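You operate a simulated robot arm through the tools that you are given. There is no shell and no other tool. Be economical: measure what you need, move in short steps, check, and stop when the job is done.

The job below is to be done with a simulated robot arm. You get a single attempt, and the scene is never put back.

## Task
Try the green gauge in both bushings on the plate; fit the one that takes it into the hub hole.
Fine: stand the gauge back in its rack.

It is judged by the outcome, as a careful person would: the job done as asked, and still so three seconds after it is handed in. It fails if anything else is knocked over, pushed out of place, dropped, spilled or broken.

## Robot
A 7-joint arm with a two-finger parallel gripper, fixed in place. Base frame: the origin is at the foot of the arm, x ahead of it, y to its left, z up. Lengths are in mm, angles in degrees, forces in N, time in s.
Its first joint turns from -66.0 to 66.0 degrees. Payload 2.6 kg.
The tool frame sits at the grasp point between the pads (the TCP): z along the fingers, y along the line on which they close. The tips reach 30 mm beyond it. The gripper opens to 94 mm. The fingers are 28 mm wide and 10 mm thick; the gripper's body (50 by 96 mm) begins 55 mm behind the TCP.
Orientation is that of the tool frame in the base frame, as a unit quaternion [x, y, z, w]. With the fingers straight down and closing along the base's y, the tool's x points along the base's -x, its y along +y and its z along -z.

## Interface
- The arm moves only by the tool nudge_tool. Its argument "commands" is a list of rows, each a list of 3 entries, a list of its own where there are three numbers: the shift along the base's x, y, z in mm, then the turn, a rotation vector about the base's x, y, z in degrees, then the gripper command, from -1 (fully open) to 1 (shut), values between in proportion. In form: [[[tx, ty, tz], [rx, ry, rz], gripper], ...]. A call has 1 to 12 rows; each row is the pose to reach, as a shift and turn from the pose commanded when the call began. A row lasts 0.2 s, in which the tool goes at most 50 mm and 8.6 degrees; a call with a longer step from one row to the next is refused whole, and so is a gripper value outside its range. A pose out of reach is approached as far as the arm can. The call stops where the force on the tool passes 40 N (or 10 N more than at its start, if that is more) or the arm is blocked; 0.2 s more then pass. The fingers move at their own pace (about 72 mm/s each) and stop on an object; they squeeze with about 25 N. The grip force told is the motor's: it shows also when the fingers shut on nothing. Time passes only in rows, and 0.2 s behind the last, so rows that repeat a pose let the fingers close. The reply holds the time, the measured pose of the TCP, the force on the tool along the base axes, the opening and the grip force, in the units named above and with some noise, and new pictures: "views" is both (left out), scene, wrist or none.
- Cameras (640 x 400 px; columns grow to the right, rows downward): "scene" is fixed at [25.5, 427.4, 574.5]; the picture's right is [-0.88, -0.47, 0.00], its down [-0.22, 0.40, -0.89] and it looks along [0.42, -0.78, -0.46] (base axes); focal length 356 px, centre (320, 200). "wrist" rides on the gripper at [76, 14, -102] in the tool frame; the picture's right is [-0.18, 0.98, 0.00], its down [-0.75, -0.14, -0.64] and it looks along [-0.63, -0.12, 0.77] (tool axes); focal length 243 px, centre (320, 200). There is no depth. A picture from a camera that has moved, and an enlarged one, comes with that camera's place and axes in the base frame and with its lens. The place of the scene camera against the robot may be out by one fixed shift of up to 12 mm in any direction.
- enlarge(camera, box): a new picture of the part [left, top, right, bottom] of that camera's present view, enlarged. It takes no simulated time.
- sign_off(): hands the job in; it is judged then, once.

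Work in short steps. Places have to be worked out from the pictures, the camera data and where the tool is seen: move nearer, look again, correct. Check each grasp and each placing, and mend what went wrong. You have 120 turns and 200 pictures in all, those below and enlarged ones among them. Open the gripper and draw the arm clear of the work before you hand the job in, unless the task says otherwise; then end with one line.

The tools are called after "Request:" as a command line: name --argument value ..., lists and objects as JSON in quotes. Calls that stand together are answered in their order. nudge_tool: Moves the arm, as the interface text tells. Its arguments: {"type":"object","properties":{"commands":{"type":"array","items":{"type":"array"}},"views":{"type":"string","enum":["both","scene","wrist","none"]}},"required":["commands"]} The other tools are called the same way: enlarge (camera, box) takes an enlarged picture of a part of a camera's view; sign_off () hands the job in.

At the start:

```text
t: 0.0
eef_pos: [356.7, -196.3, 301.1]
orientation: [0.0, 1.0, 0.0, 0.0]
wrist_force: [-0.3, -0.6, -0.1]
grip_width: 94.1
grasp_force: 0.0
```

scene: 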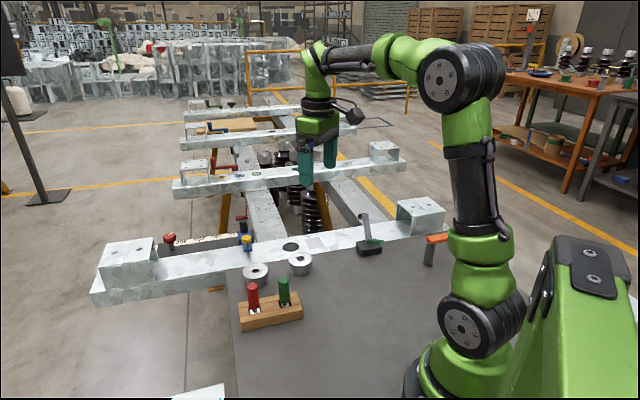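
wrist: 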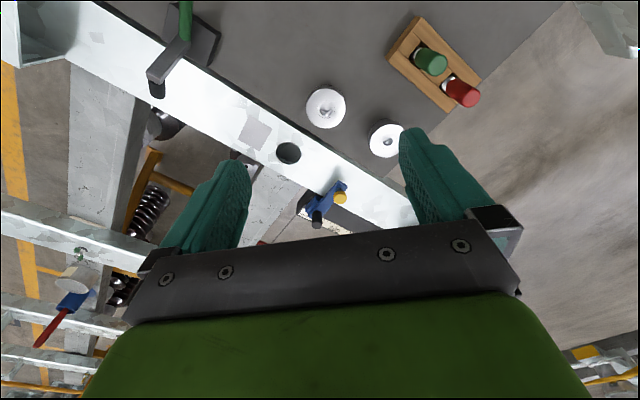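

The hub hole triangulates roughly to (510,-293,-37). I'll enlarge the work area in both views.

Request:
enlarge --camera "scene" --box '[220, 200, 400, 340]'

Request:
enlarge --camera "wrist" --box '[220, 0, 500, 220]'

```text
2.86 times, centred on (310, 270) of scene
camera zoom: at [25.5, 427.4, 574.5], right [-0.88, -0.47, 0.0], down [-0.22, 0.4, -0.89], along [0.42, -0.78, -0.46], focal length 1017 px, centre (349, 0)
```

zoom: 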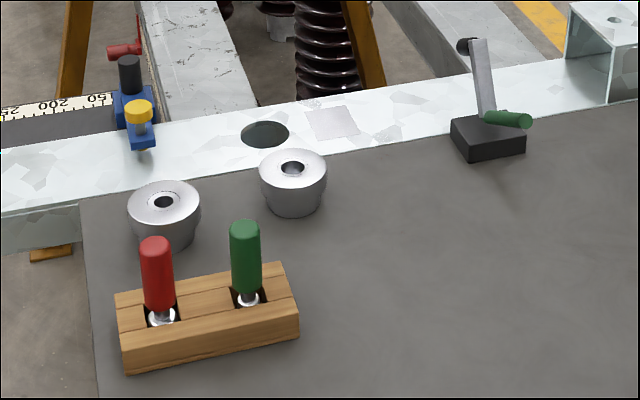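

```text
1.82 times, centred on (360, 110) of wrist
camera zoom: at [280.2, -181.3, 406.2], right [0.18, 0.98, 0.0], down [0.75, -0.14, 0.64], along [0.63, -0.12, -0.77], focal length 441 px, centre (247, 364)
```

zoom: 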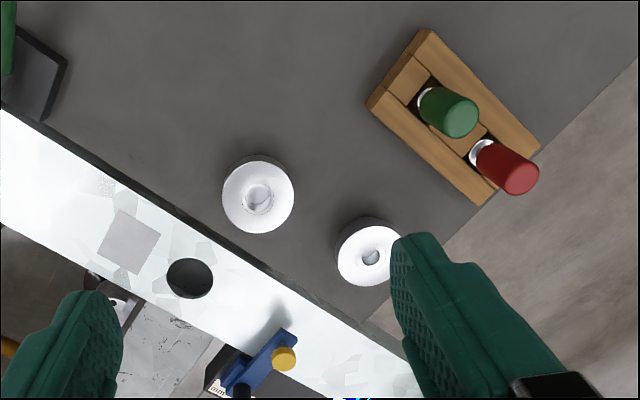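

Estimates: bushing A (488,-102,22), B (418,-198,18), green gauge top (370,-53,75), and a rack axis about 45° in xy. I'll move above the gauge at a safe height with 45° yaw and look again.

Request:
nudge_tool --commands '[[[2, 24, 0], [0, 0, 8], -1], [[4, 48, 0], [0, 0, 16], -1], [[6, 72, 0], [0, 0, 24], -1], [[8, 96, -30], [0, 0, 32], -1], [[10, 120, -60], [0, 0, 40], -1], [[13, 143, -100], [0, 0, 45], -1], [[13, 143, -100], [0, 0, 45], -1]]'

```text
t: 1.6
eef_pos: [369.6, -51.7, 202.5]
orientation: [-0.383, 0.924, -0.001, 0.0]
wrist_force: [-0.1, 0.0, -0.5]
grip_width: 94.0
grasp_force: 0.1
camera wrist: at [305.8, -96.2, 305.6], right [-0.57, 0.82, 0.0], down [0.63, 0.43, 0.64], along [0.53, 0.36, -0.77], focal length 243 px, centre (320, 200)
```

scene: 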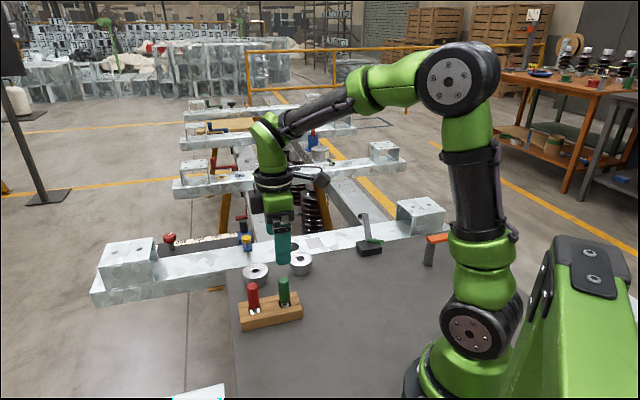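
wrist: 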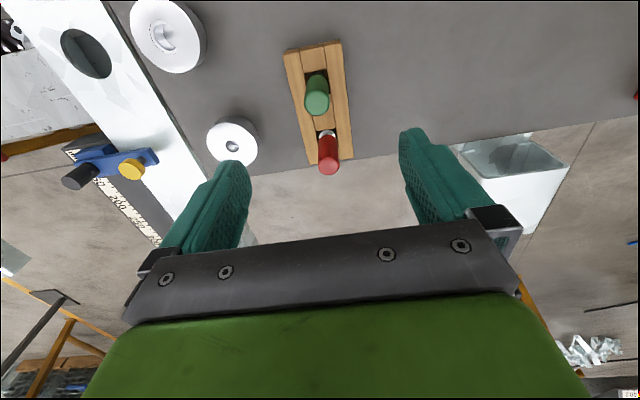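

The rack is nearly aligned with the view now. I'll enlarge it to measure.

Request:
enlarge --camera "wrist" --box '[240, 20, 400, 190]'

Request:
enlarge --camera "wrist" --box '[40, 0, 280, 180]'

```text
2.35 times, centred on (320, 105) of wrist
camera zoom: at [305.8, -96.2, 305.6], right [-0.57, 0.82, 0.0], down [0.63, 0.43, 0.64], along [0.53, 0.36, -0.77], focal length 571 px, centre (320, 424)
```

zoom: 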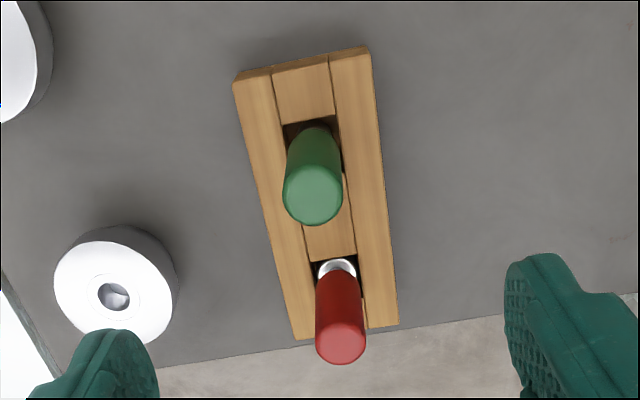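

```text
2.22 times, centred on (160, 90) of wrist
camera zoom: at [305.8, -96.2, 305.6], right [-0.57, 0.82, 0.0], down [0.63, 0.43, 0.64], along [0.53, 0.36, -0.77], focal length 539 px, centre (676, 444)
```

zoom: 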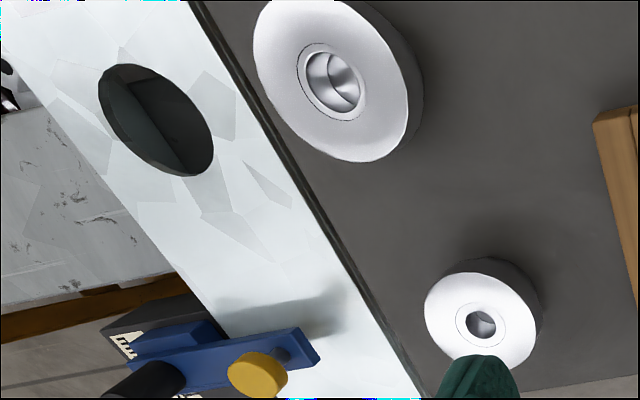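

Two-view triangulation from the wrist: green handle top (370,-55,72), bushing A top (479,-106,38), B top (411,-197,37), hub hole about (494,-283,-8). I'll descend partway over the gauge and check alignment.

Request:
nudge_tool --commands '[[[0, -3, -35], [0, 0, 0], -1], [[0, -3, -75], [0, 0, 0], -1], [[0, -3, -75], [0, 0, 0], -1]]'

```text
t: 2.4
eef_pos: [368.7, -56.0, 127.1]
orientation: [-0.383, 0.924, 0.0, 0.0]
wrist_force: [0.7, 0.0, 0.4]
grip_width: 93.9
grasp_force: 0.1
camera wrist: at [304.9, -98.7, 230.6], right [-0.57, 0.82, 0.0], down [0.63, 0.43, 0.64], along [0.53, 0.36, -0.77], focal length 243 px, centre (320, 200)
```

scene: 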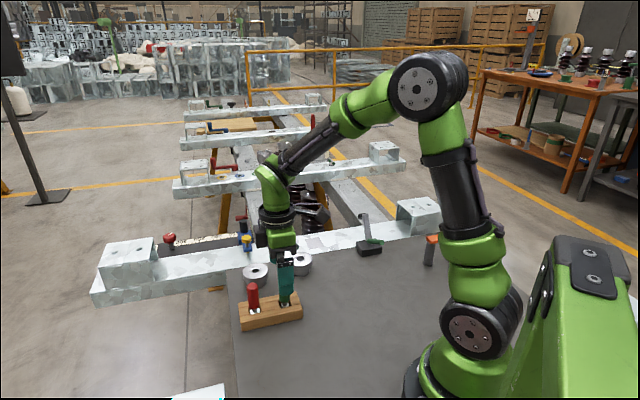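
wrist: 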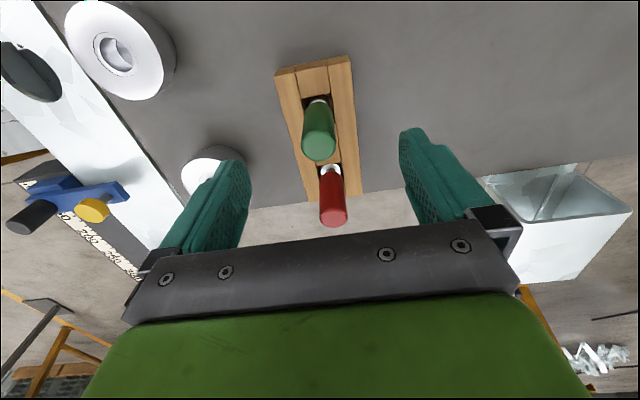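

Aligned within a couple of mm. Descending so the pads straddle the handle.

Request:
nudge_tool --commands '[[[1, 0, -30], [0, 0, 0], -1], [[1, 0, -55], [0, 0, 0], -1], [[1, 0, -55], [0, 0, 0], -1]]'

Request:
enlarge --camera "wrist" --box '[220, 40, 440, 240]'

Request:
enlarge --camera "scene" --box '[220, 220, 340, 340]'

```text
t: 3.2
eef_pos: [368.5, -55.4, 72.7]
orientation: [-0.383, 0.924, 0.0, -0.001]
wrist_force: [0.5, 0.4, 0.2]
grip_width: 93.8
grasp_force: 0.0
camera wrist: at [306.2, -99.6, 176.0], right [-0.57, 0.82, 0.0], down [0.63, 0.43, 0.64], along [0.53, 0.36, -0.77], focal length 243 px, centre (320, 200)
```

scene: 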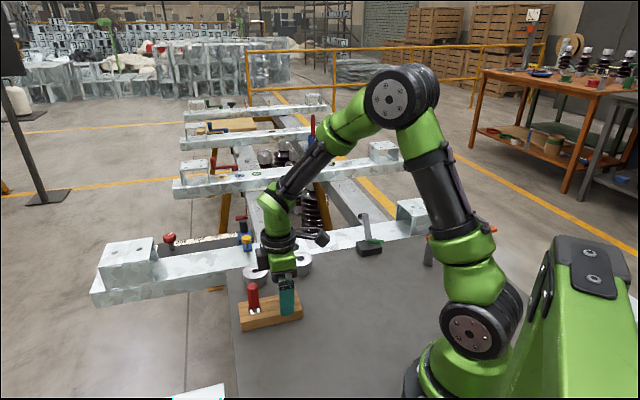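
wrist: 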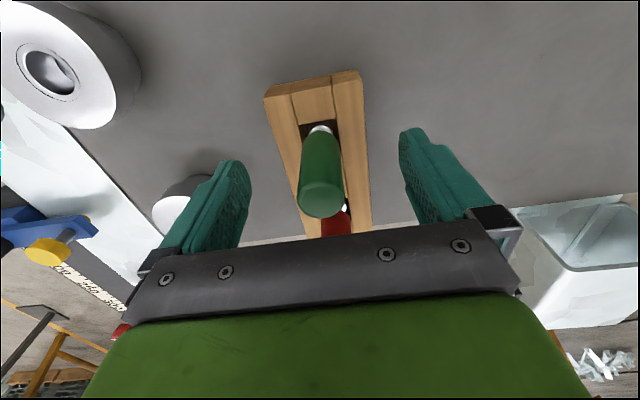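

```text
2.00 times, centred on (330, 140) of wrist
camera zoom: at [306.2, -99.6, 176.0], right [-0.57, 0.82, 0.0], down [0.63, 0.43, 0.64], along [0.53, 0.36, -0.77], focal length 485 px, centre (300, 320)
```

zoom: 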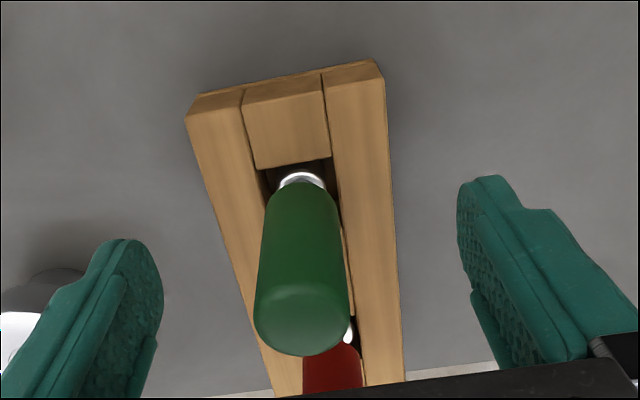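

```text
3.33 times, centred on (280, 280) of scene
camera zoom: at [25.5, 427.4, 574.5], right [-0.88, -0.47, 0.0], down [-0.22, 0.4, -0.89], along [0.42, -0.78, -0.46], focal length 1187 px, centre (453, -67)
```

zoom: 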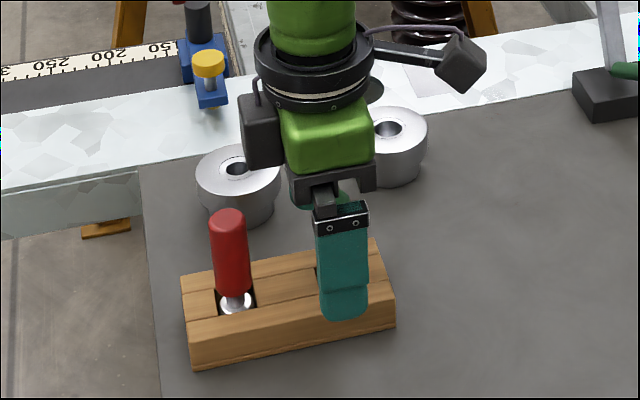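

Handle spans z ≈26–80, rack top ≈22. I'll lower to z≈62 (tips ≈32) and close.

Request:
nudge_tool --commands '[[[1, 0, -10], [0, 0, 0], -1], [[1, 0, -10], [0, 0, 0], 0], [[1, 0, -10], [0, 0, 0], 1], [[1, 0, -10], [0, 0, 0], 1], [[1, 0, -10], [0, 0, 0], 1], [[1, 0, -10], [0, 0, 0], 1]]'

Request:
enlarge --camera "scene" --box '[220, 220, 340, 340]'

```text
t: 4.6
eef_pos: [369.5, -56.7, 62.2]
orientation: [-0.382, 0.924, 0.0, 0.0]
wrist_force: [0.7, 1.0, 0.5]
grip_width: 23.5
grasp_force: 25.2
camera wrist: at [306.7, -99.3, 166.3], right [-0.57, 0.82, 0.0], down [0.63, 0.43, 0.64], along [0.53, 0.36, -0.77], focal length 243 px, centre (320, 200)
```

scene: 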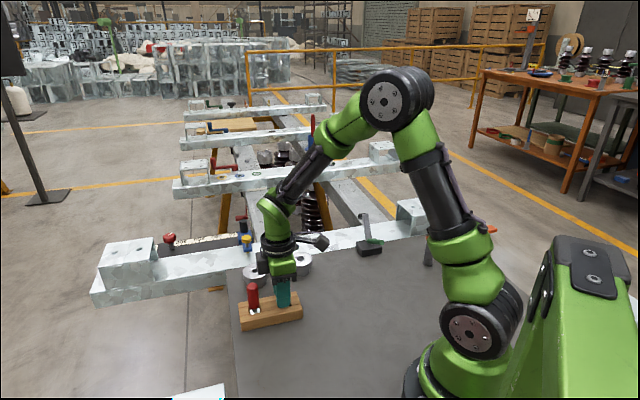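
wrist: 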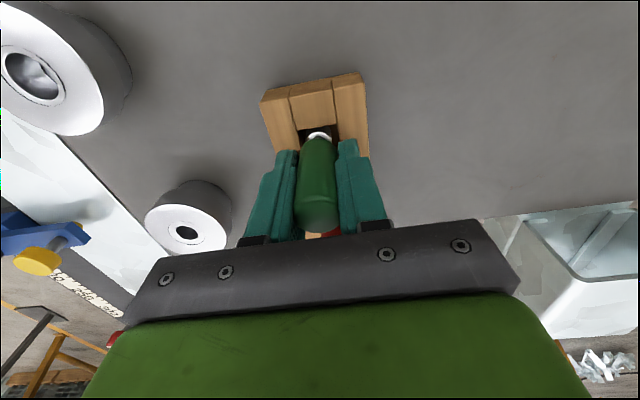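

```text
3.33 times, centred on (280, 280) of scene
camera zoom: at [25.5, 427.4, 574.5], right [-0.88, -0.47, 0.0], down [-0.22, 0.4, -0.89], along [0.42, -0.78, -0.46], focal length 1187 px, centre (453, -67)
```

zoom: 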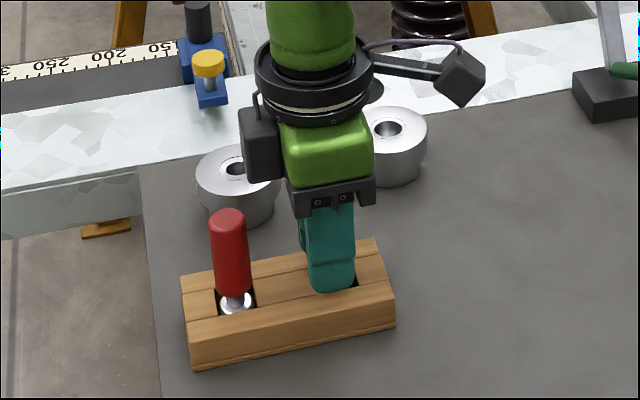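

Gripped at 23.5 mm. I lift straight up.

Request:
nudge_tool --commands '[[[0, 0, 0], [0, 0, 0], 1], [[0, 0, 30], [0, 0, 0], 1], [[0, 0, 65], [0, 0, 0], 1], [[0, 0, 100], [0, 0, 0], 1], [[0, 0, 100], [0, 0, 0], 1]]'

Request:
enlarge --camera "scene" --box '[220, 180, 360, 340]'

Request:
enlarge --camera "wrist" --box '[220, 40, 440, 240]'

```text
t: 5.8
eef_pos: [371.9, -56.4, 163.0]
orientation: [-0.384, 0.924, 0.0, 0.001]
wrist_force: [0.2, 0.5, -0.9]
grip_width: 23.3
grasp_force: 25.4
camera wrist: at [307.7, -99.4, 267.4], right [-0.57, 0.82, 0.0], down [0.63, 0.43, 0.64], along [0.53, 0.36, -0.77], focal length 243 px, centre (320, 200)
```

scene: 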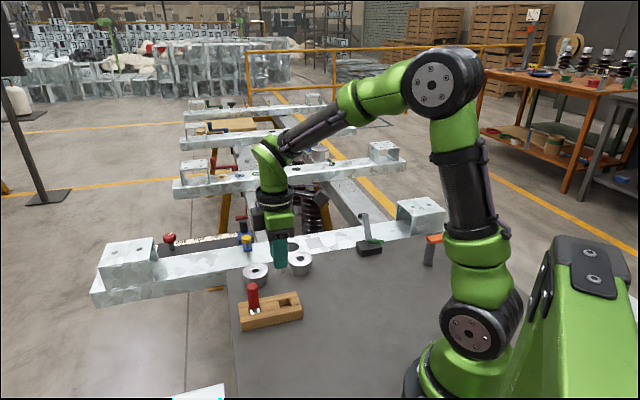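
wrist: 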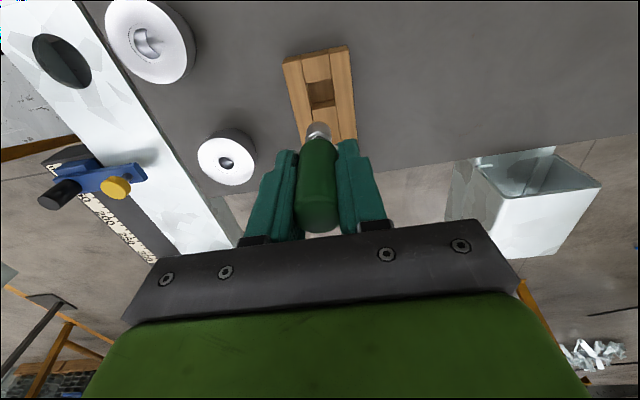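

```text
2.50 times, centred on (290, 260) of scene
camera zoom: at [25.5, 427.4, 574.5], right [-0.88, -0.47, 0.0], down [-0.22, 0.4, -0.89], along [0.42, -0.78, -0.46], focal length 890 px, centre (395, 50)
```

zoom: 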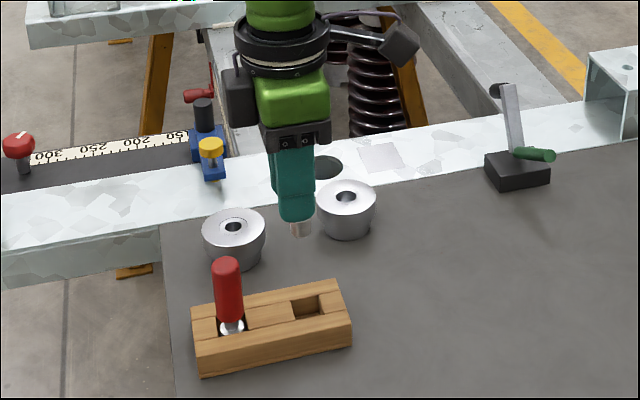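

```text
2.00 times, centred on (330, 140) of wrist
camera zoom: at [307.7, -99.4, 267.4], right [-0.57, 0.82, 0.0], down [0.63, 0.43, 0.64], along [0.53, 0.36, -0.77], focal length 485 px, centre (300, 320)
```

zoom: 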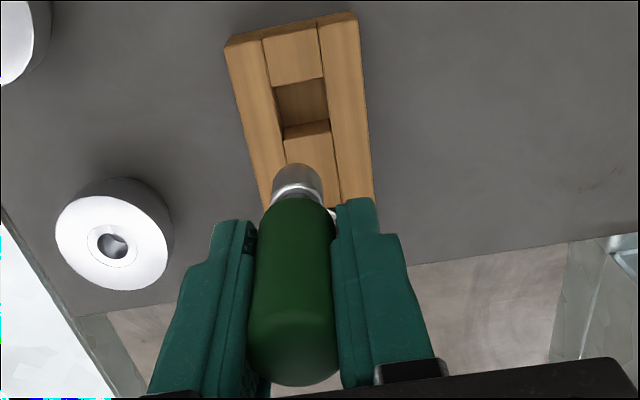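

The gauge is held, with the plug projecting ≈20 mm below the handle. I'll look closely at the two bores.

Request:
enlarge --camera "wrist" --box '[90, 0, 270, 200]'

Request:
enlarge --camera "scene" --box '[235, 240, 325, 300]'

```text
2.00 times, centred on (180, 100) of wrist
camera zoom: at [307.7, -99.4, 267.4], right [-0.57, 0.82, 0.0], down [0.63, 0.43, 0.64], along [0.53, 0.36, -0.77], focal length 485 px, centre (600, 400)
```

zoom: 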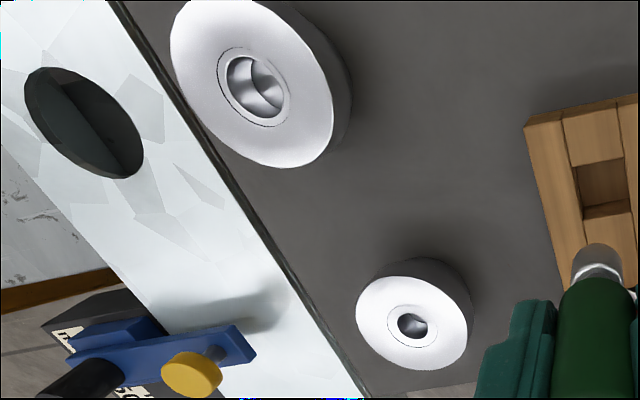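

```text
6.67 times, centred on (280, 270) of scene
camera zoom: at [25.5, 427.4, 574.5], right [-0.88, -0.47, 0.0], down [-0.22, 0.4, -0.89], along [0.42, -0.78, -0.46], focal length 2374 px, centre (587, -267)
```

zoom: 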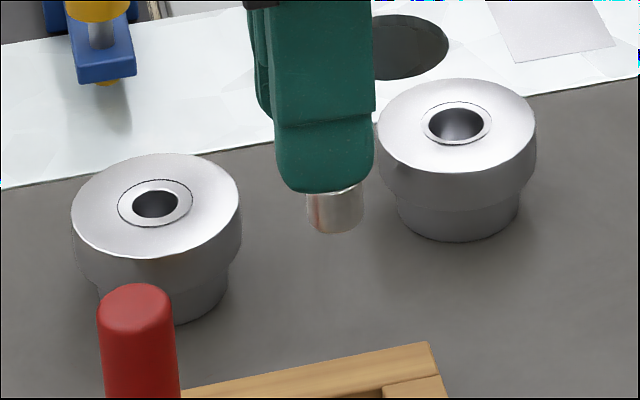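

A's bore looks about 17 mm, B's about 21 mm, and the plug about 19 mm, but I'll try both. First I go above A (479.5,-106), with the tip about 55 mm clear.

Request:
nudge_tool --commands '[[[36, -17, 0], [0, 0, 0], 1], [[72, -33, 0], [0, 0, 0], 1], [[107.8, -49.7, 0], [0, 0, 0], 1], [[107.8, -49.7, -35], [0, 0, 0], 1], [[107.8, -49.7, -35], [0, 0, 0], 1]]'

Request:
enlarge --camera "wrist" --box '[220, 40, 440, 240]'

Request:
enlarge --camera "scene" --box '[200, 220, 300, 300]'

```text
t: 7.0
eef_pos: [481.1, -103.7, 127.5]
orientation: [-0.383, 0.924, 0.001, 0.0]
wrist_force: [-0.8, -0.5, -1.6]
grip_width: 23.4
grasp_force: 24.8
camera wrist: at [416.1, -148.2, 231.6], right [-0.57, 0.82, 0.0], down [0.63, 0.43, 0.64], along [0.53, 0.36, -0.77], focal length 243 px, centre (320, 200)
```

scene: 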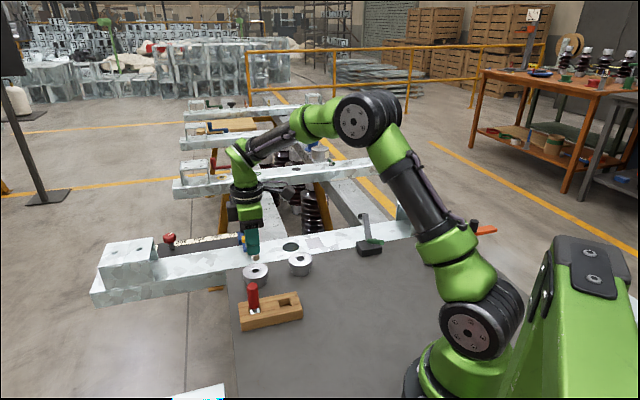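
wrist: 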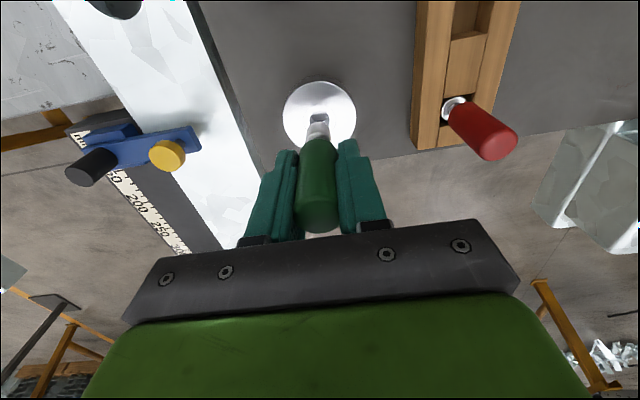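

```text
2.00 times, centred on (330, 140) of wrist
camera zoom: at [416.1, -148.2, 231.6], right [-0.57, 0.82, 0.0], down [0.63, 0.43, 0.64], along [0.53, 0.36, -0.77], focal length 485 px, centre (300, 320)
```

zoom: 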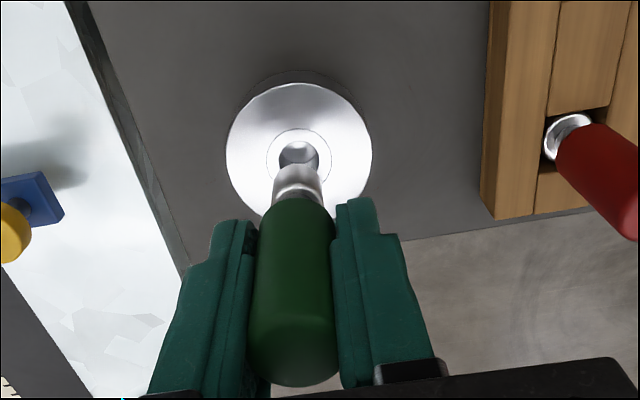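

```text
5.00 times, centred on (250, 260) of scene
camera zoom: at [25.5, 427.4, 574.6], right [-0.88, -0.47, 0.0], down [-0.22, 0.4, -0.89], along [0.42, -0.78, -0.46], focal length 1780 px, centre (670, -100)
```

zoom: 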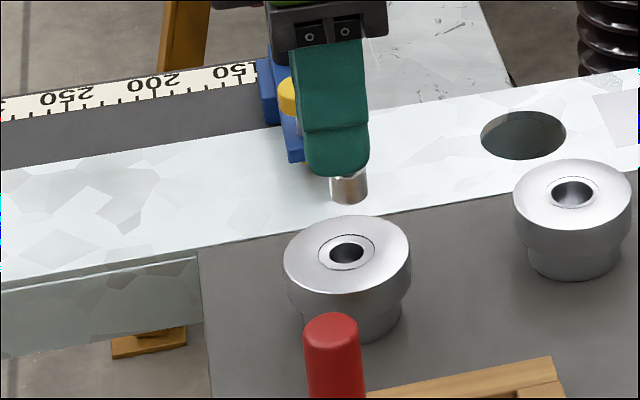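

In the scene view the tip sits ≈3.8 mm off along the tool's +x, while the wrist view shows the lateral axis aligned. I'll shift by (+2.7,+2.7), lower 15 mm, and recheck.

Request:
nudge_tool --commands '[[[2.7, 2.7, 0], [0, 0, 0], 1], [[2.7, 2.7, -15], [0, 0, 0], 1], [[2.7, 2.7, -15], [0, 0, 0], 1]]' --views "none"

Request:
enlarge --camera "wrist" --box '[260, 80, 380, 160]'

Request:
enlarge --camera "scene" --box '[220, 230, 300, 290]'

```text
t: 7.8
eef_pos: [481.9, -102.0, 111.3]
orientation: [-0.384, 0.923, -0.001, 0.0]
wrist_force: [0.0, -0.1, -1.3]
grip_width: 23.3
grasp_force: 24.6
```

```text
5.00 times, centred on (320, 120) of wrist
camera zoom: at [418.5, -145.7, 216.4], right [-0.57, 0.82, 0.0], down [0.63, 0.43, 0.64], along [0.53, 0.36, -0.77], focal length 1213 px, centre (320, 600)
```

zoom: 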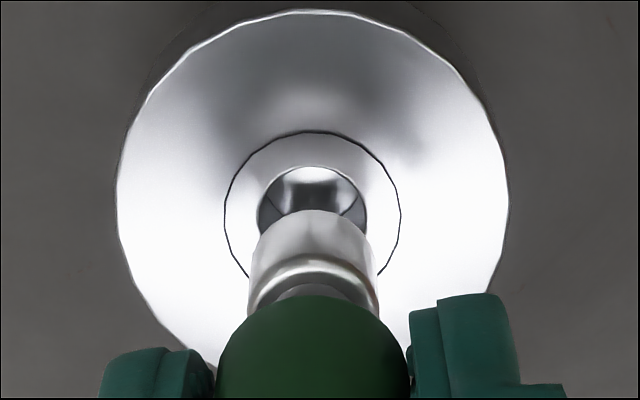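

```text
6.67 times, centred on (260, 260) of scene
camera zoom: at [25.5, 427.4, 574.6], right [-0.88, -0.47, 0.0], down [-0.22, 0.4, -0.89], along [0.42, -0.78, -0.46], focal length 2374 px, centre (720, -200)
```

zoom: 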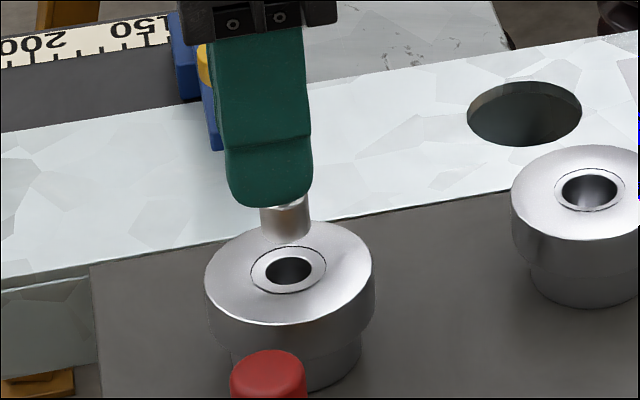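

Both views show the plug over A's bore to within about 1 mm. I'll lower in small steps to try it, stopping on contact force.

Request:
nudge_tool --commands '[[[0.5, 0, -5], [0, 0, 0], 1], [[0.5, 0, -9], [0, 0, 0], 1], [[0.5, 0, -12], [0, 0, 0], 1], [[0.5, 0, -14], [0, 0, 0], 1], [[0.5, 0, -14], [0, 0, 0], 1]]' --views "none"

Request:
enlarge --camera "wrist" --box '[260, 80, 380, 160]'

Request:
enlarge --camera "scene" --box '[220, 230, 300, 290]'

```text
t: 9.0
eef_pos: [482.5, -102.2, 97.6]
orientation: [-0.383, 0.924, 0.0, 0.0]
wrist_force: [1.2, -0.7, -1.5]
grip_width: 23.4
grasp_force: 24.7
```

```text
5.00 times, centred on (320, 120) of wrist
camera zoom: at [418.6, -145.9, 202.3], right [-0.57, 0.82, 0.0], down [0.63, 0.43, 0.64], along [0.53, 0.36, -0.77], focal length 1213 px, centre (320, 600)
```

zoom: 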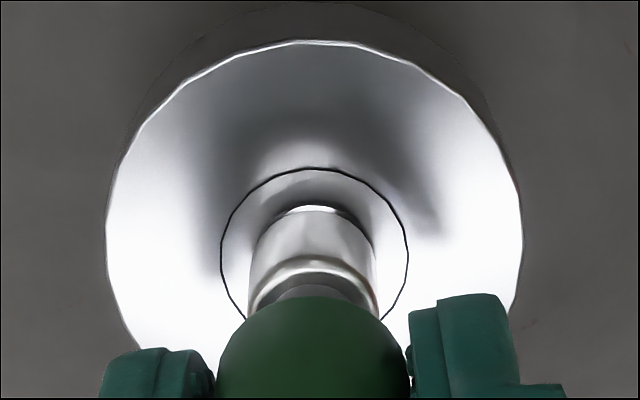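

```text
6.67 times, centred on (260, 260) of scene
camera zoom: at [25.5, 427.4, 574.6], right [-0.88, -0.47, 0.0], down [-0.22, 0.4, -0.89], along [0.42, -0.78, -0.46], focal length 2374 px, centre (720, -200)
```

zoom: 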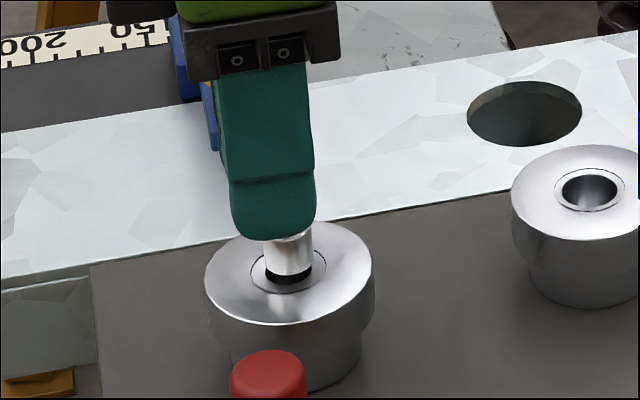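

Just above contact, with no force yet and the plug centred. I continue down gently.

Request:
nudge_tool --commands '[[[0, 0, -2], [0, 0, 0], 1], [[0, 0, -4], [0, 0, 0], 1], [[0, 0, -6], [0, 0, 0], 1], [[0, 0, -8], [0, 0, 0], 1]]' --views "none"

Request:
enlarge --camera "wrist" --box '[260, 80, 380, 160]'

Request:
enlarge --camera "scene" --box '[220, 230, 300, 290]'

```text
t: 10.0
eef_pos: [483.0, -102.4, 91.7]
orientation: [-0.384, 0.923, -0.003, 0.001]
wrist_force: [-5.4, -0.8, 23.8]
grip_width: 23.0
grasp_force: 25.1
```

```text
5.00 times, centred on (320, 120) of wrist
camera zoom: at [419.0, -146.8, 195.7], right [-0.57, 0.82, 0.0], down [0.63, 0.43, 0.64], along [0.53, 0.36, -0.76], focal length 1213 px, centre (320, 600)
```

zoom: 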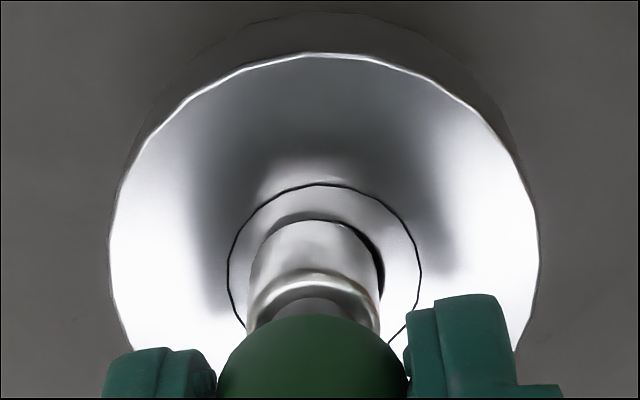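

```text
6.67 times, centred on (260, 260) of scene
camera zoom: at [25.3, 427.4, 574.5], right [-0.88, -0.47, 0.0], down [-0.22, 0.4, -0.89], along [0.42, -0.78, -0.46], focal length 2374 px, centre (720, -200)
```

zoom: 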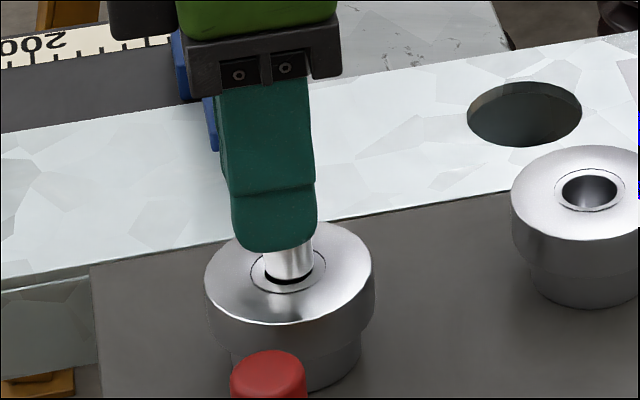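

It's blocked at 24 N at z≈92. A dark crescent shows the plug ≈1.3 mm off toward the camera-far side, so to be fair I back off, correct and retry once.

Request:
nudge_tool --commands '[[[0, 0, 4], [0, 0, 0], 1], [[-0.8, 1.2, 4], [0, 0, 0], 1], [[-0.8, 1.2, 2], [0, 0, 0], 1], [[-0.8, 1.2, 0], [0, 0, 0], 1]]' --views "none"

Request:
enlarge --camera "wrist" --box '[260, 80, 380, 160]'

Request:
enlarge --camera "scene" --box '[220, 230, 300, 290]'

```text
t: 11.0
eef_pos: [482.3, -100.8, 92.1]
orientation: [-0.382, 0.924, -0.001, 0.001]
wrist_force: [-8.9, 0.5, 22.8]
grip_width: 22.6
grasp_force: 25.2
```

```text
5.00 times, centred on (320, 120) of wrist
camera zoom: at [417.7, -144.8, 195.8], right [-0.56, 0.83, 0.0], down [0.63, 0.43, 0.64], along [0.53, 0.36, -0.77], focal length 1213 px, centre (320, 600)
```

zoom: 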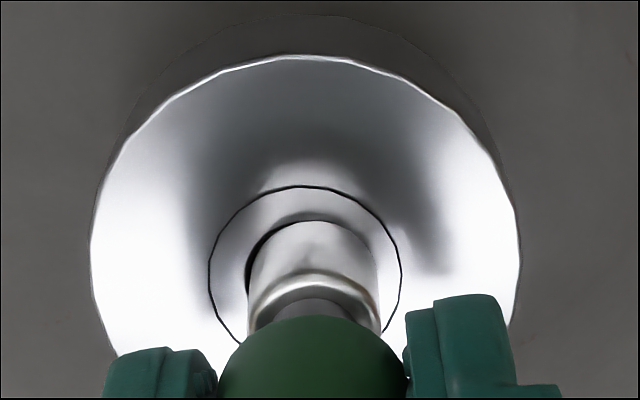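

```text
6.67 times, centred on (260, 260) of scene
camera zoom: at [25.3, 427.4, 574.5], right [-0.88, -0.47, 0.0], down [-0.22, 0.4, -0.89], along [0.42, -0.78, -0.46], focal length 2374 px, centre (720, -200)
```

zoom: 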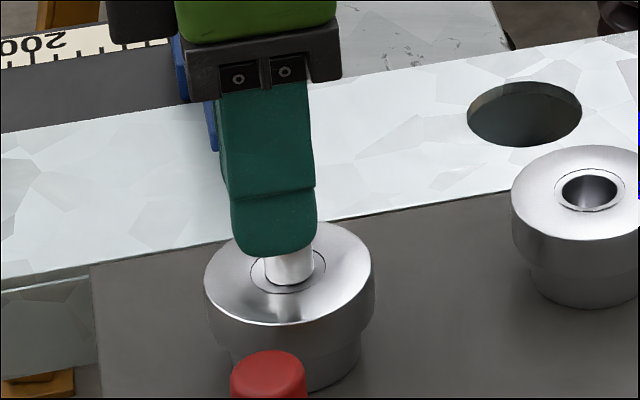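

Overcorrected slightly (crescent now on the left). Final centred attempt, 0.7 mm back.

Request:
nudge_tool --commands '[[[0, 0, 4], [0, 0, 0], 1], [[0.5, -0.5, 4], [0, 0, 0], 1], [[0.5, -0.5, 2], [0, 0, 0], 1], [[0.5, -0.5, 0], [0, 0, 0], 1]]' --views "none"

Request:
enlarge --camera "wrist" --box '[260, 80, 380, 160]'

Request:
enlarge --camera "scene" --box '[220, 230, 300, 290]'

```text
t: 12.0
eef_pos: [481.8, -103.1, 91.6]
orientation: [-0.382, 0.924, 0.0, 0.002]
wrist_force: [-9.0, 0.9, 18.2]
grip_width: 22.5
grasp_force: 25.7
```

```text
5.00 times, centred on (320, 120) of wrist
camera zoom: at [418.3, -145.5, 195.8], right [-0.56, 0.83, 0.0], down [0.63, 0.43, 0.64], along [0.53, 0.36, -0.77], focal length 1213 px, centre (320, 600)
```

zoom: 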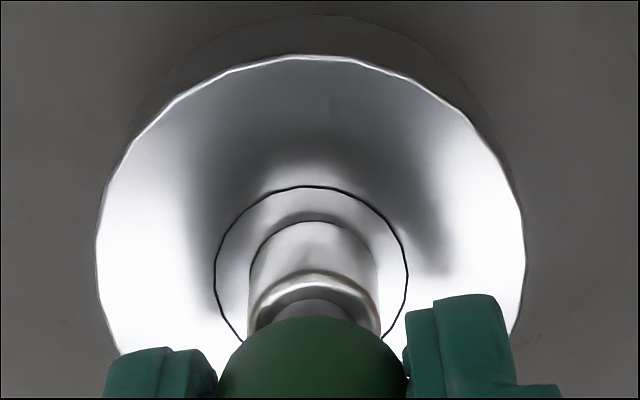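

```text
6.67 times, centred on (260, 260) of scene
camera zoom: at [25.4, 427.4, 574.5], right [-0.88, -0.47, 0.0], down [-0.22, 0.4, -0.89], along [0.42, -0.78, -0.46], focal length 2374 px, centre (720, -200)
```

zoom: 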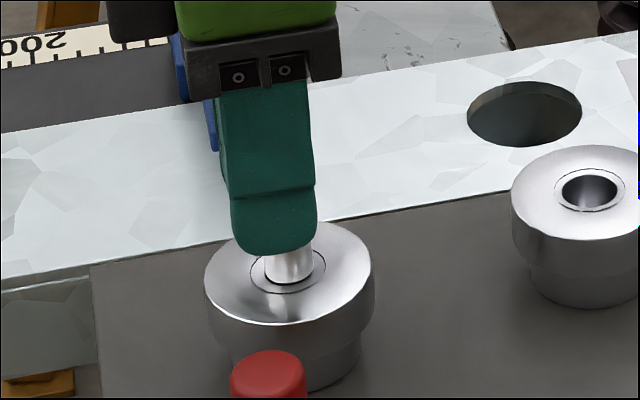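

Centred and still blocked at 18 N on the bore edge, so A doesn't take the gauge. I lift and move over B, with target TCP (412.7,-194.5).

Request:
nudge_tool --commands '[[[0, 0, 20], [0, 0, 0], 1], [[0, 0, 45], [0, 0, 0], 1], [[-23, -31, 45], [0, 0, 0], 1], [[-46, -61, 45], [0, 0, 0], 1], [[-69, -91.4, 45], [0, 0, 0], 1], [[-69, -91.4, 25], [0, 0, 0], 1], [[-69, -91.4, 25], [0, 0, 0], 1]]'

Request:
enlarge --camera "wrist" --box '[260, 80, 380, 160]'

Request:
enlarge --camera "scene" --box '[260, 230, 340, 290]'

```text
t: 13.6
eef_pos: [412.4, -193.5, 114.2]
orientation: [-0.382, 0.924, 0.0, 0.0]
wrist_force: [-0.6, -0.3, -1.7]
grip_width: 22.3
grasp_force: 25.2
camera wrist: at [348.6, -237.0, 218.3], right [-0.57, 0.82, 0.0], down [0.63, 0.43, 0.64], along [0.53, 0.36, -0.77], focal length 243 px, centre (320, 200)
```

scene: 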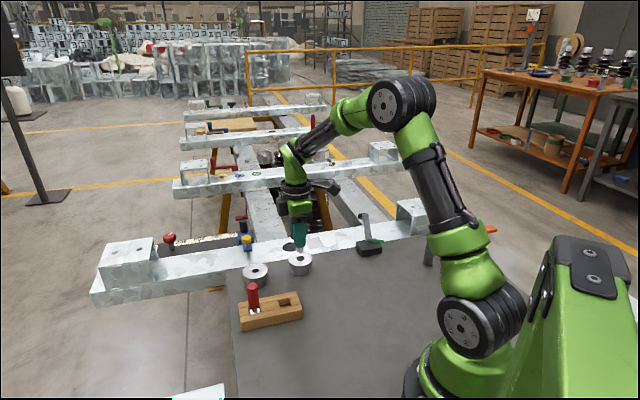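
wrist: 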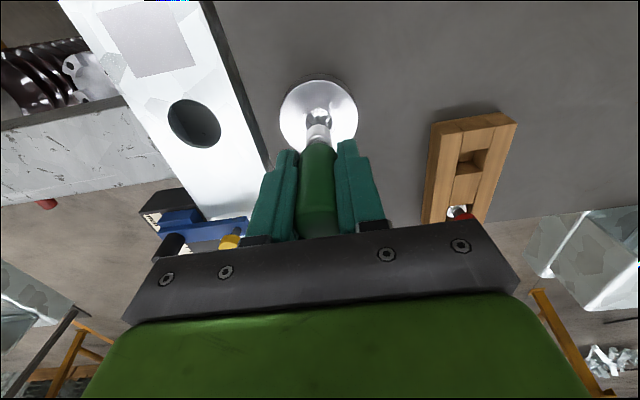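

```text
5.00 times, centred on (320, 120) of wrist
camera zoom: at [348.6, -237.0, 218.3], right [-0.57, 0.82, 0.0], down [0.63, 0.43, 0.64], along [0.53, 0.36, -0.77], focal length 1213 px, centre (320, 600)
```

zoom: 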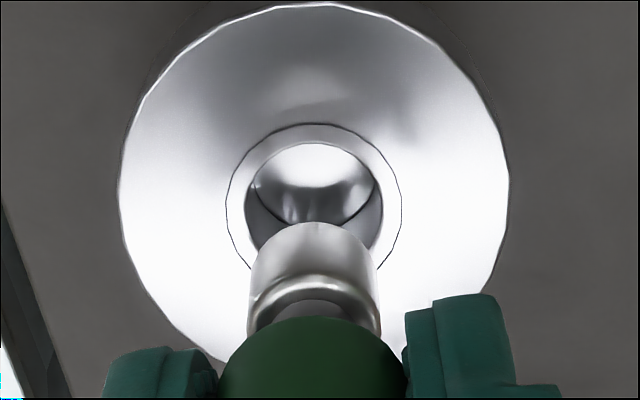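

```text
6.67 times, centred on (300, 260) of scene
camera zoom: at [25.5, 427.4, 574.6], right [-0.88, -0.47, 0.0], down [-0.22, 0.4, -0.89], along [0.42, -0.78, -0.46], focal length 2374 px, centre (453, -200)
```

zoom: 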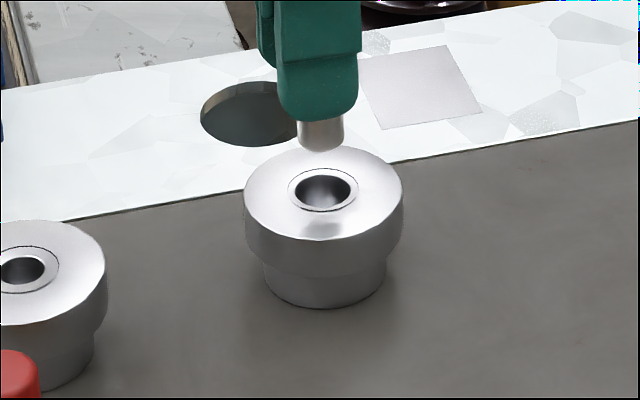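

B's bore appears slightly larger than the plug and is aligned within 0.6 mm. I lower the gauge in.

Request:
nudge_tool --commands '[[[-0.5, -0.3, -10], [0, 0, 0], 1], [[-0.5, -0.3, -18], [0, 0, 0], 1], [[-0.5, -0.3, -21], [0, 0, 0], 1], [[-0.5, -0.3, -24], [0, 0, 0], 1], [[-0.5, -0.3, -28], [0, 0, 0], 1], [[-0.5, -0.3, -32], [0, 0, 0], 1]]' --views "none"

Request:
enlarge --camera "wrist" --box '[260, 80, 380, 160]'

Request:
enlarge --camera "scene" --box '[260, 230, 340, 290]'

```text
t: 15.0
eef_pos: [413.4, -192.6, 83.3]
orientation: [-0.383, 0.924, 0.001, 0.0]
wrist_force: [0.8, -0.5, -1.8]
grip_width: 22.4
grasp_force: 24.9
```

```text
5.00 times, centred on (320, 120) of wrist
camera zoom: at [348.7, -237.1, 186.9], right [-0.57, 0.82, 0.0], down [0.63, 0.43, 0.64], along [0.53, 0.36, -0.77], focal length 1213 px, centre (320, 600)
```

zoom: 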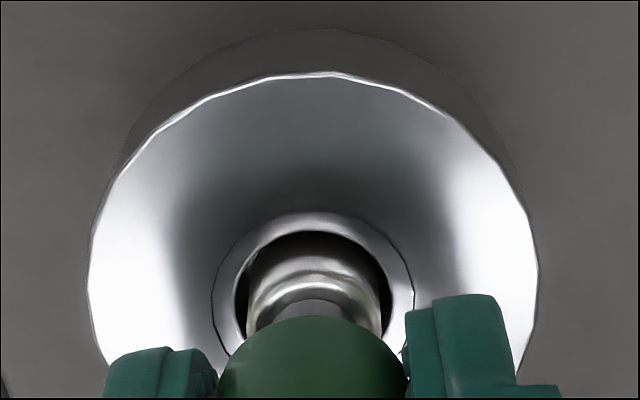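

```text
6.67 times, centred on (300, 260) of scene
camera zoom: at [25.5, 427.4, 574.6], right [-0.88, -0.47, 0.0], down [-0.22, 0.4, -0.89], along [0.42, -0.78, -0.46], focal length 2374 px, centre (453, -200)
```

zoom: 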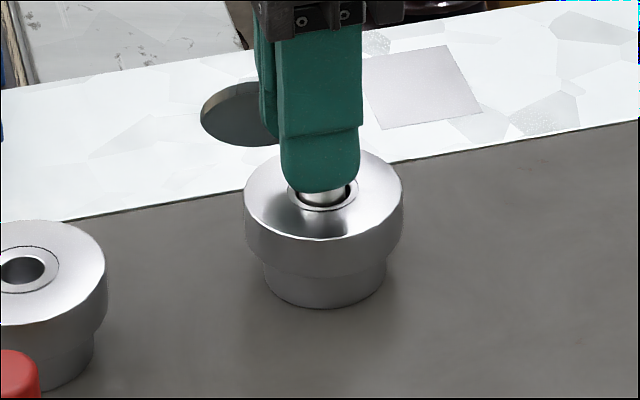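

The plug is ≈9 mm into B with no resistance. I go 6 mm deeper to confirm.

Request:
nudge_tool --commands '[[[0, 0, -3], [0, 0, 0], 1], [[0, 0, -6], [0, 0, 0], 1], [[0, 0, -6], [0, 0, 0], 1]]' --views "none"

Request:
enlarge --camera "scene" --box '[260, 230, 340, 290]'

```text
t: 15.8
eef_pos: [412.9, -193.7, 76.9]
orientation: [-0.382, 0.924, 0.0, 0.0]
wrist_force: [0.3, 0.1, -2.1]
grip_width: 22.5
grasp_force: 25.0
```

```text
6.67 times, centred on (300, 260) of scene
camera zoom: at [25.5, 427.4, 574.6], right [-0.88, -0.47, 0.0], down [-0.22, 0.4, -0.89], along [0.42, -0.78, -0.46], focal length 2374 px, centre (453, -200)
```

zoom: 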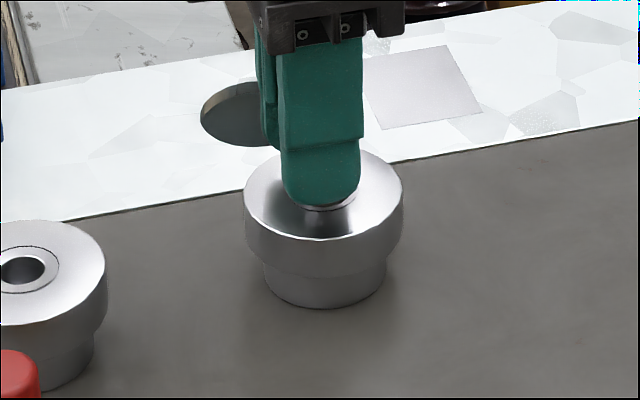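

B takes the gauge. Now I'll return the gauge to its rack: lift, then hover over the original pocket.

Request:
nudge_tool --commands '[[[0, 0, 40], [0, 0, 0], 1], [[0, 0, 85], [0, 0, 0], 1], [[-14, 46, 85], [0, 0, 0], 1], [[-28, 92, 85], [0, 0, 0], 1], [[-41.2, 137.2, 85], [0, 0, 0], 1], [[-41.2, 137.2, 50], [0, 0, 0], 1], [[-41.2, 137.2, 35], [0, 0, 0], 1], [[-41.2, 137.2, 35], [0, 0, 0], 1]]'

Request:
enlarge --camera "wrist" --box '[240, 60, 400, 180]'

Request:
enlarge --camera "scene" --box '[230, 260, 320, 330]'

```text
t: 17.6
eef_pos: [371.4, -56.1, 110.1]
orientation: [-0.383, 0.924, 0.0, 0.0]
wrist_force: [0.7, 0.1, -1.3]
grip_width: 22.4
grasp_force: 25.2
camera wrist: at [307.2, -99.6, 215.5], right [-0.57, 0.82, 0.0], down [0.63, 0.43, 0.64], along [0.53, 0.36, -0.77], focal length 243 px, centre (320, 200)
```

scene: 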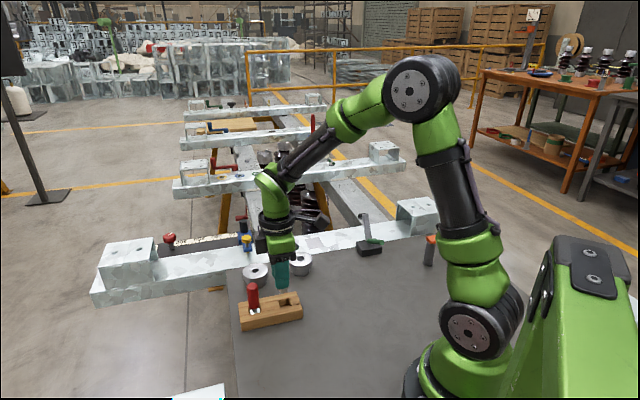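
wrist: 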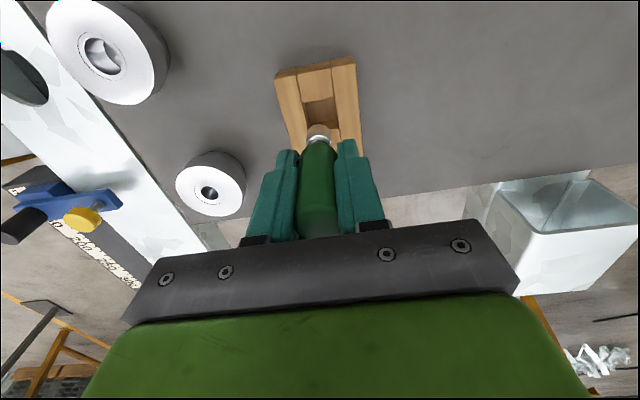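

```text
3.33 times, centred on (320, 120) of wrist
camera zoom: at [307.2, -99.6, 215.5], right [-0.57, 0.82, 0.0], down [0.63, 0.43, 0.64], along [0.53, 0.36, -0.77], focal length 809 px, centre (320, 467)
```

zoom: 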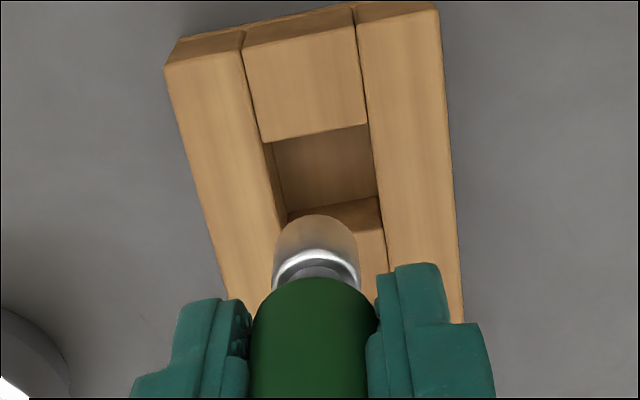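

```text
5.71 times, centred on (275, 295) of scene
camera zoom: at [25.5, 427.4, 574.5], right [-0.88, -0.47, 0.0], down [-0.22, 0.4, -0.89], along [0.42, -0.78, -0.46], focal length 2034 px, centre (577, -343)
```

zoom: 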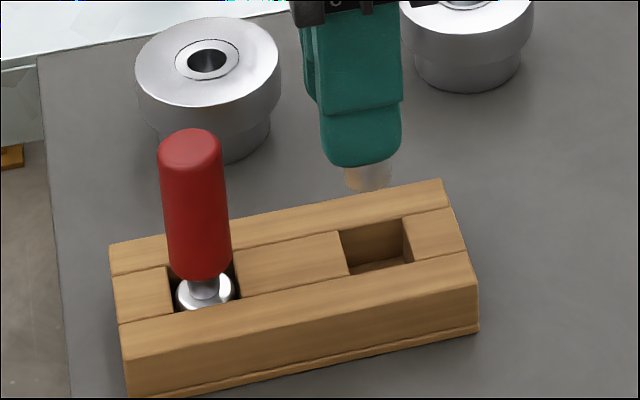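

The tip is ≈2.5 mm off the pocket centre (also matching the original grasp reading x≈369.5). I correct by (-2.3,+0.6), go down partway and check.

Request:
nudge_tool --commands '[[[-2.3, 0.6, 0], [0, 0, 0], 1], [[-2.3, 0.6, -15], [0, 0, 0], 1], [[-2.3, 0.6, -28], [0, 0, 0], 1], [[-2.3, 0.6, -28], [0, 0, 0], 1]]' --views "none"

Request:
enlarge --camera "wrist" --box '[240, 60, 400, 180]'

Request:
enlarge --camera "scene" --box '[230, 260, 320, 330]'

```text
t: 18.6
eef_pos: [368.0, -54.8, 84.2]
orientation: [-0.383, 0.924, 0.001, 0.001]
wrist_force: [-0.9, 0.0, -1.8]
grip_width: 22.6
grasp_force: 25.3
```

```text
3.33 times, centred on (320, 120) of wrist
camera zoom: at [305.2, -99.1, 188.3], right [-0.57, 0.82, 0.0], down [0.63, 0.43, 0.64], along [0.53, 0.36, -0.77], focal length 809 px, centre (320, 467)
```

zoom: 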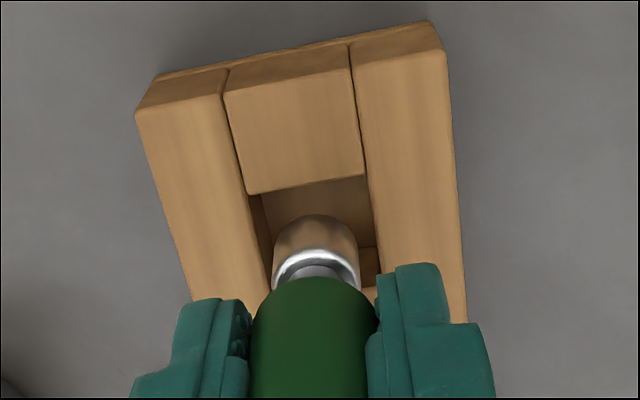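

```text
5.71 times, centred on (275, 295) of scene
camera zoom: at [25.5, 427.4, 574.5], right [-0.88, -0.47, 0.0], down [-0.22, 0.4, -0.89], along [0.42, -0.78, -0.46], focal length 2034 px, centre (577, -343)
```

zoom: 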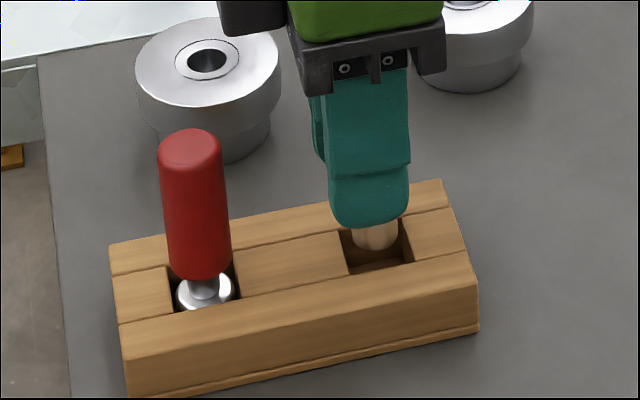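

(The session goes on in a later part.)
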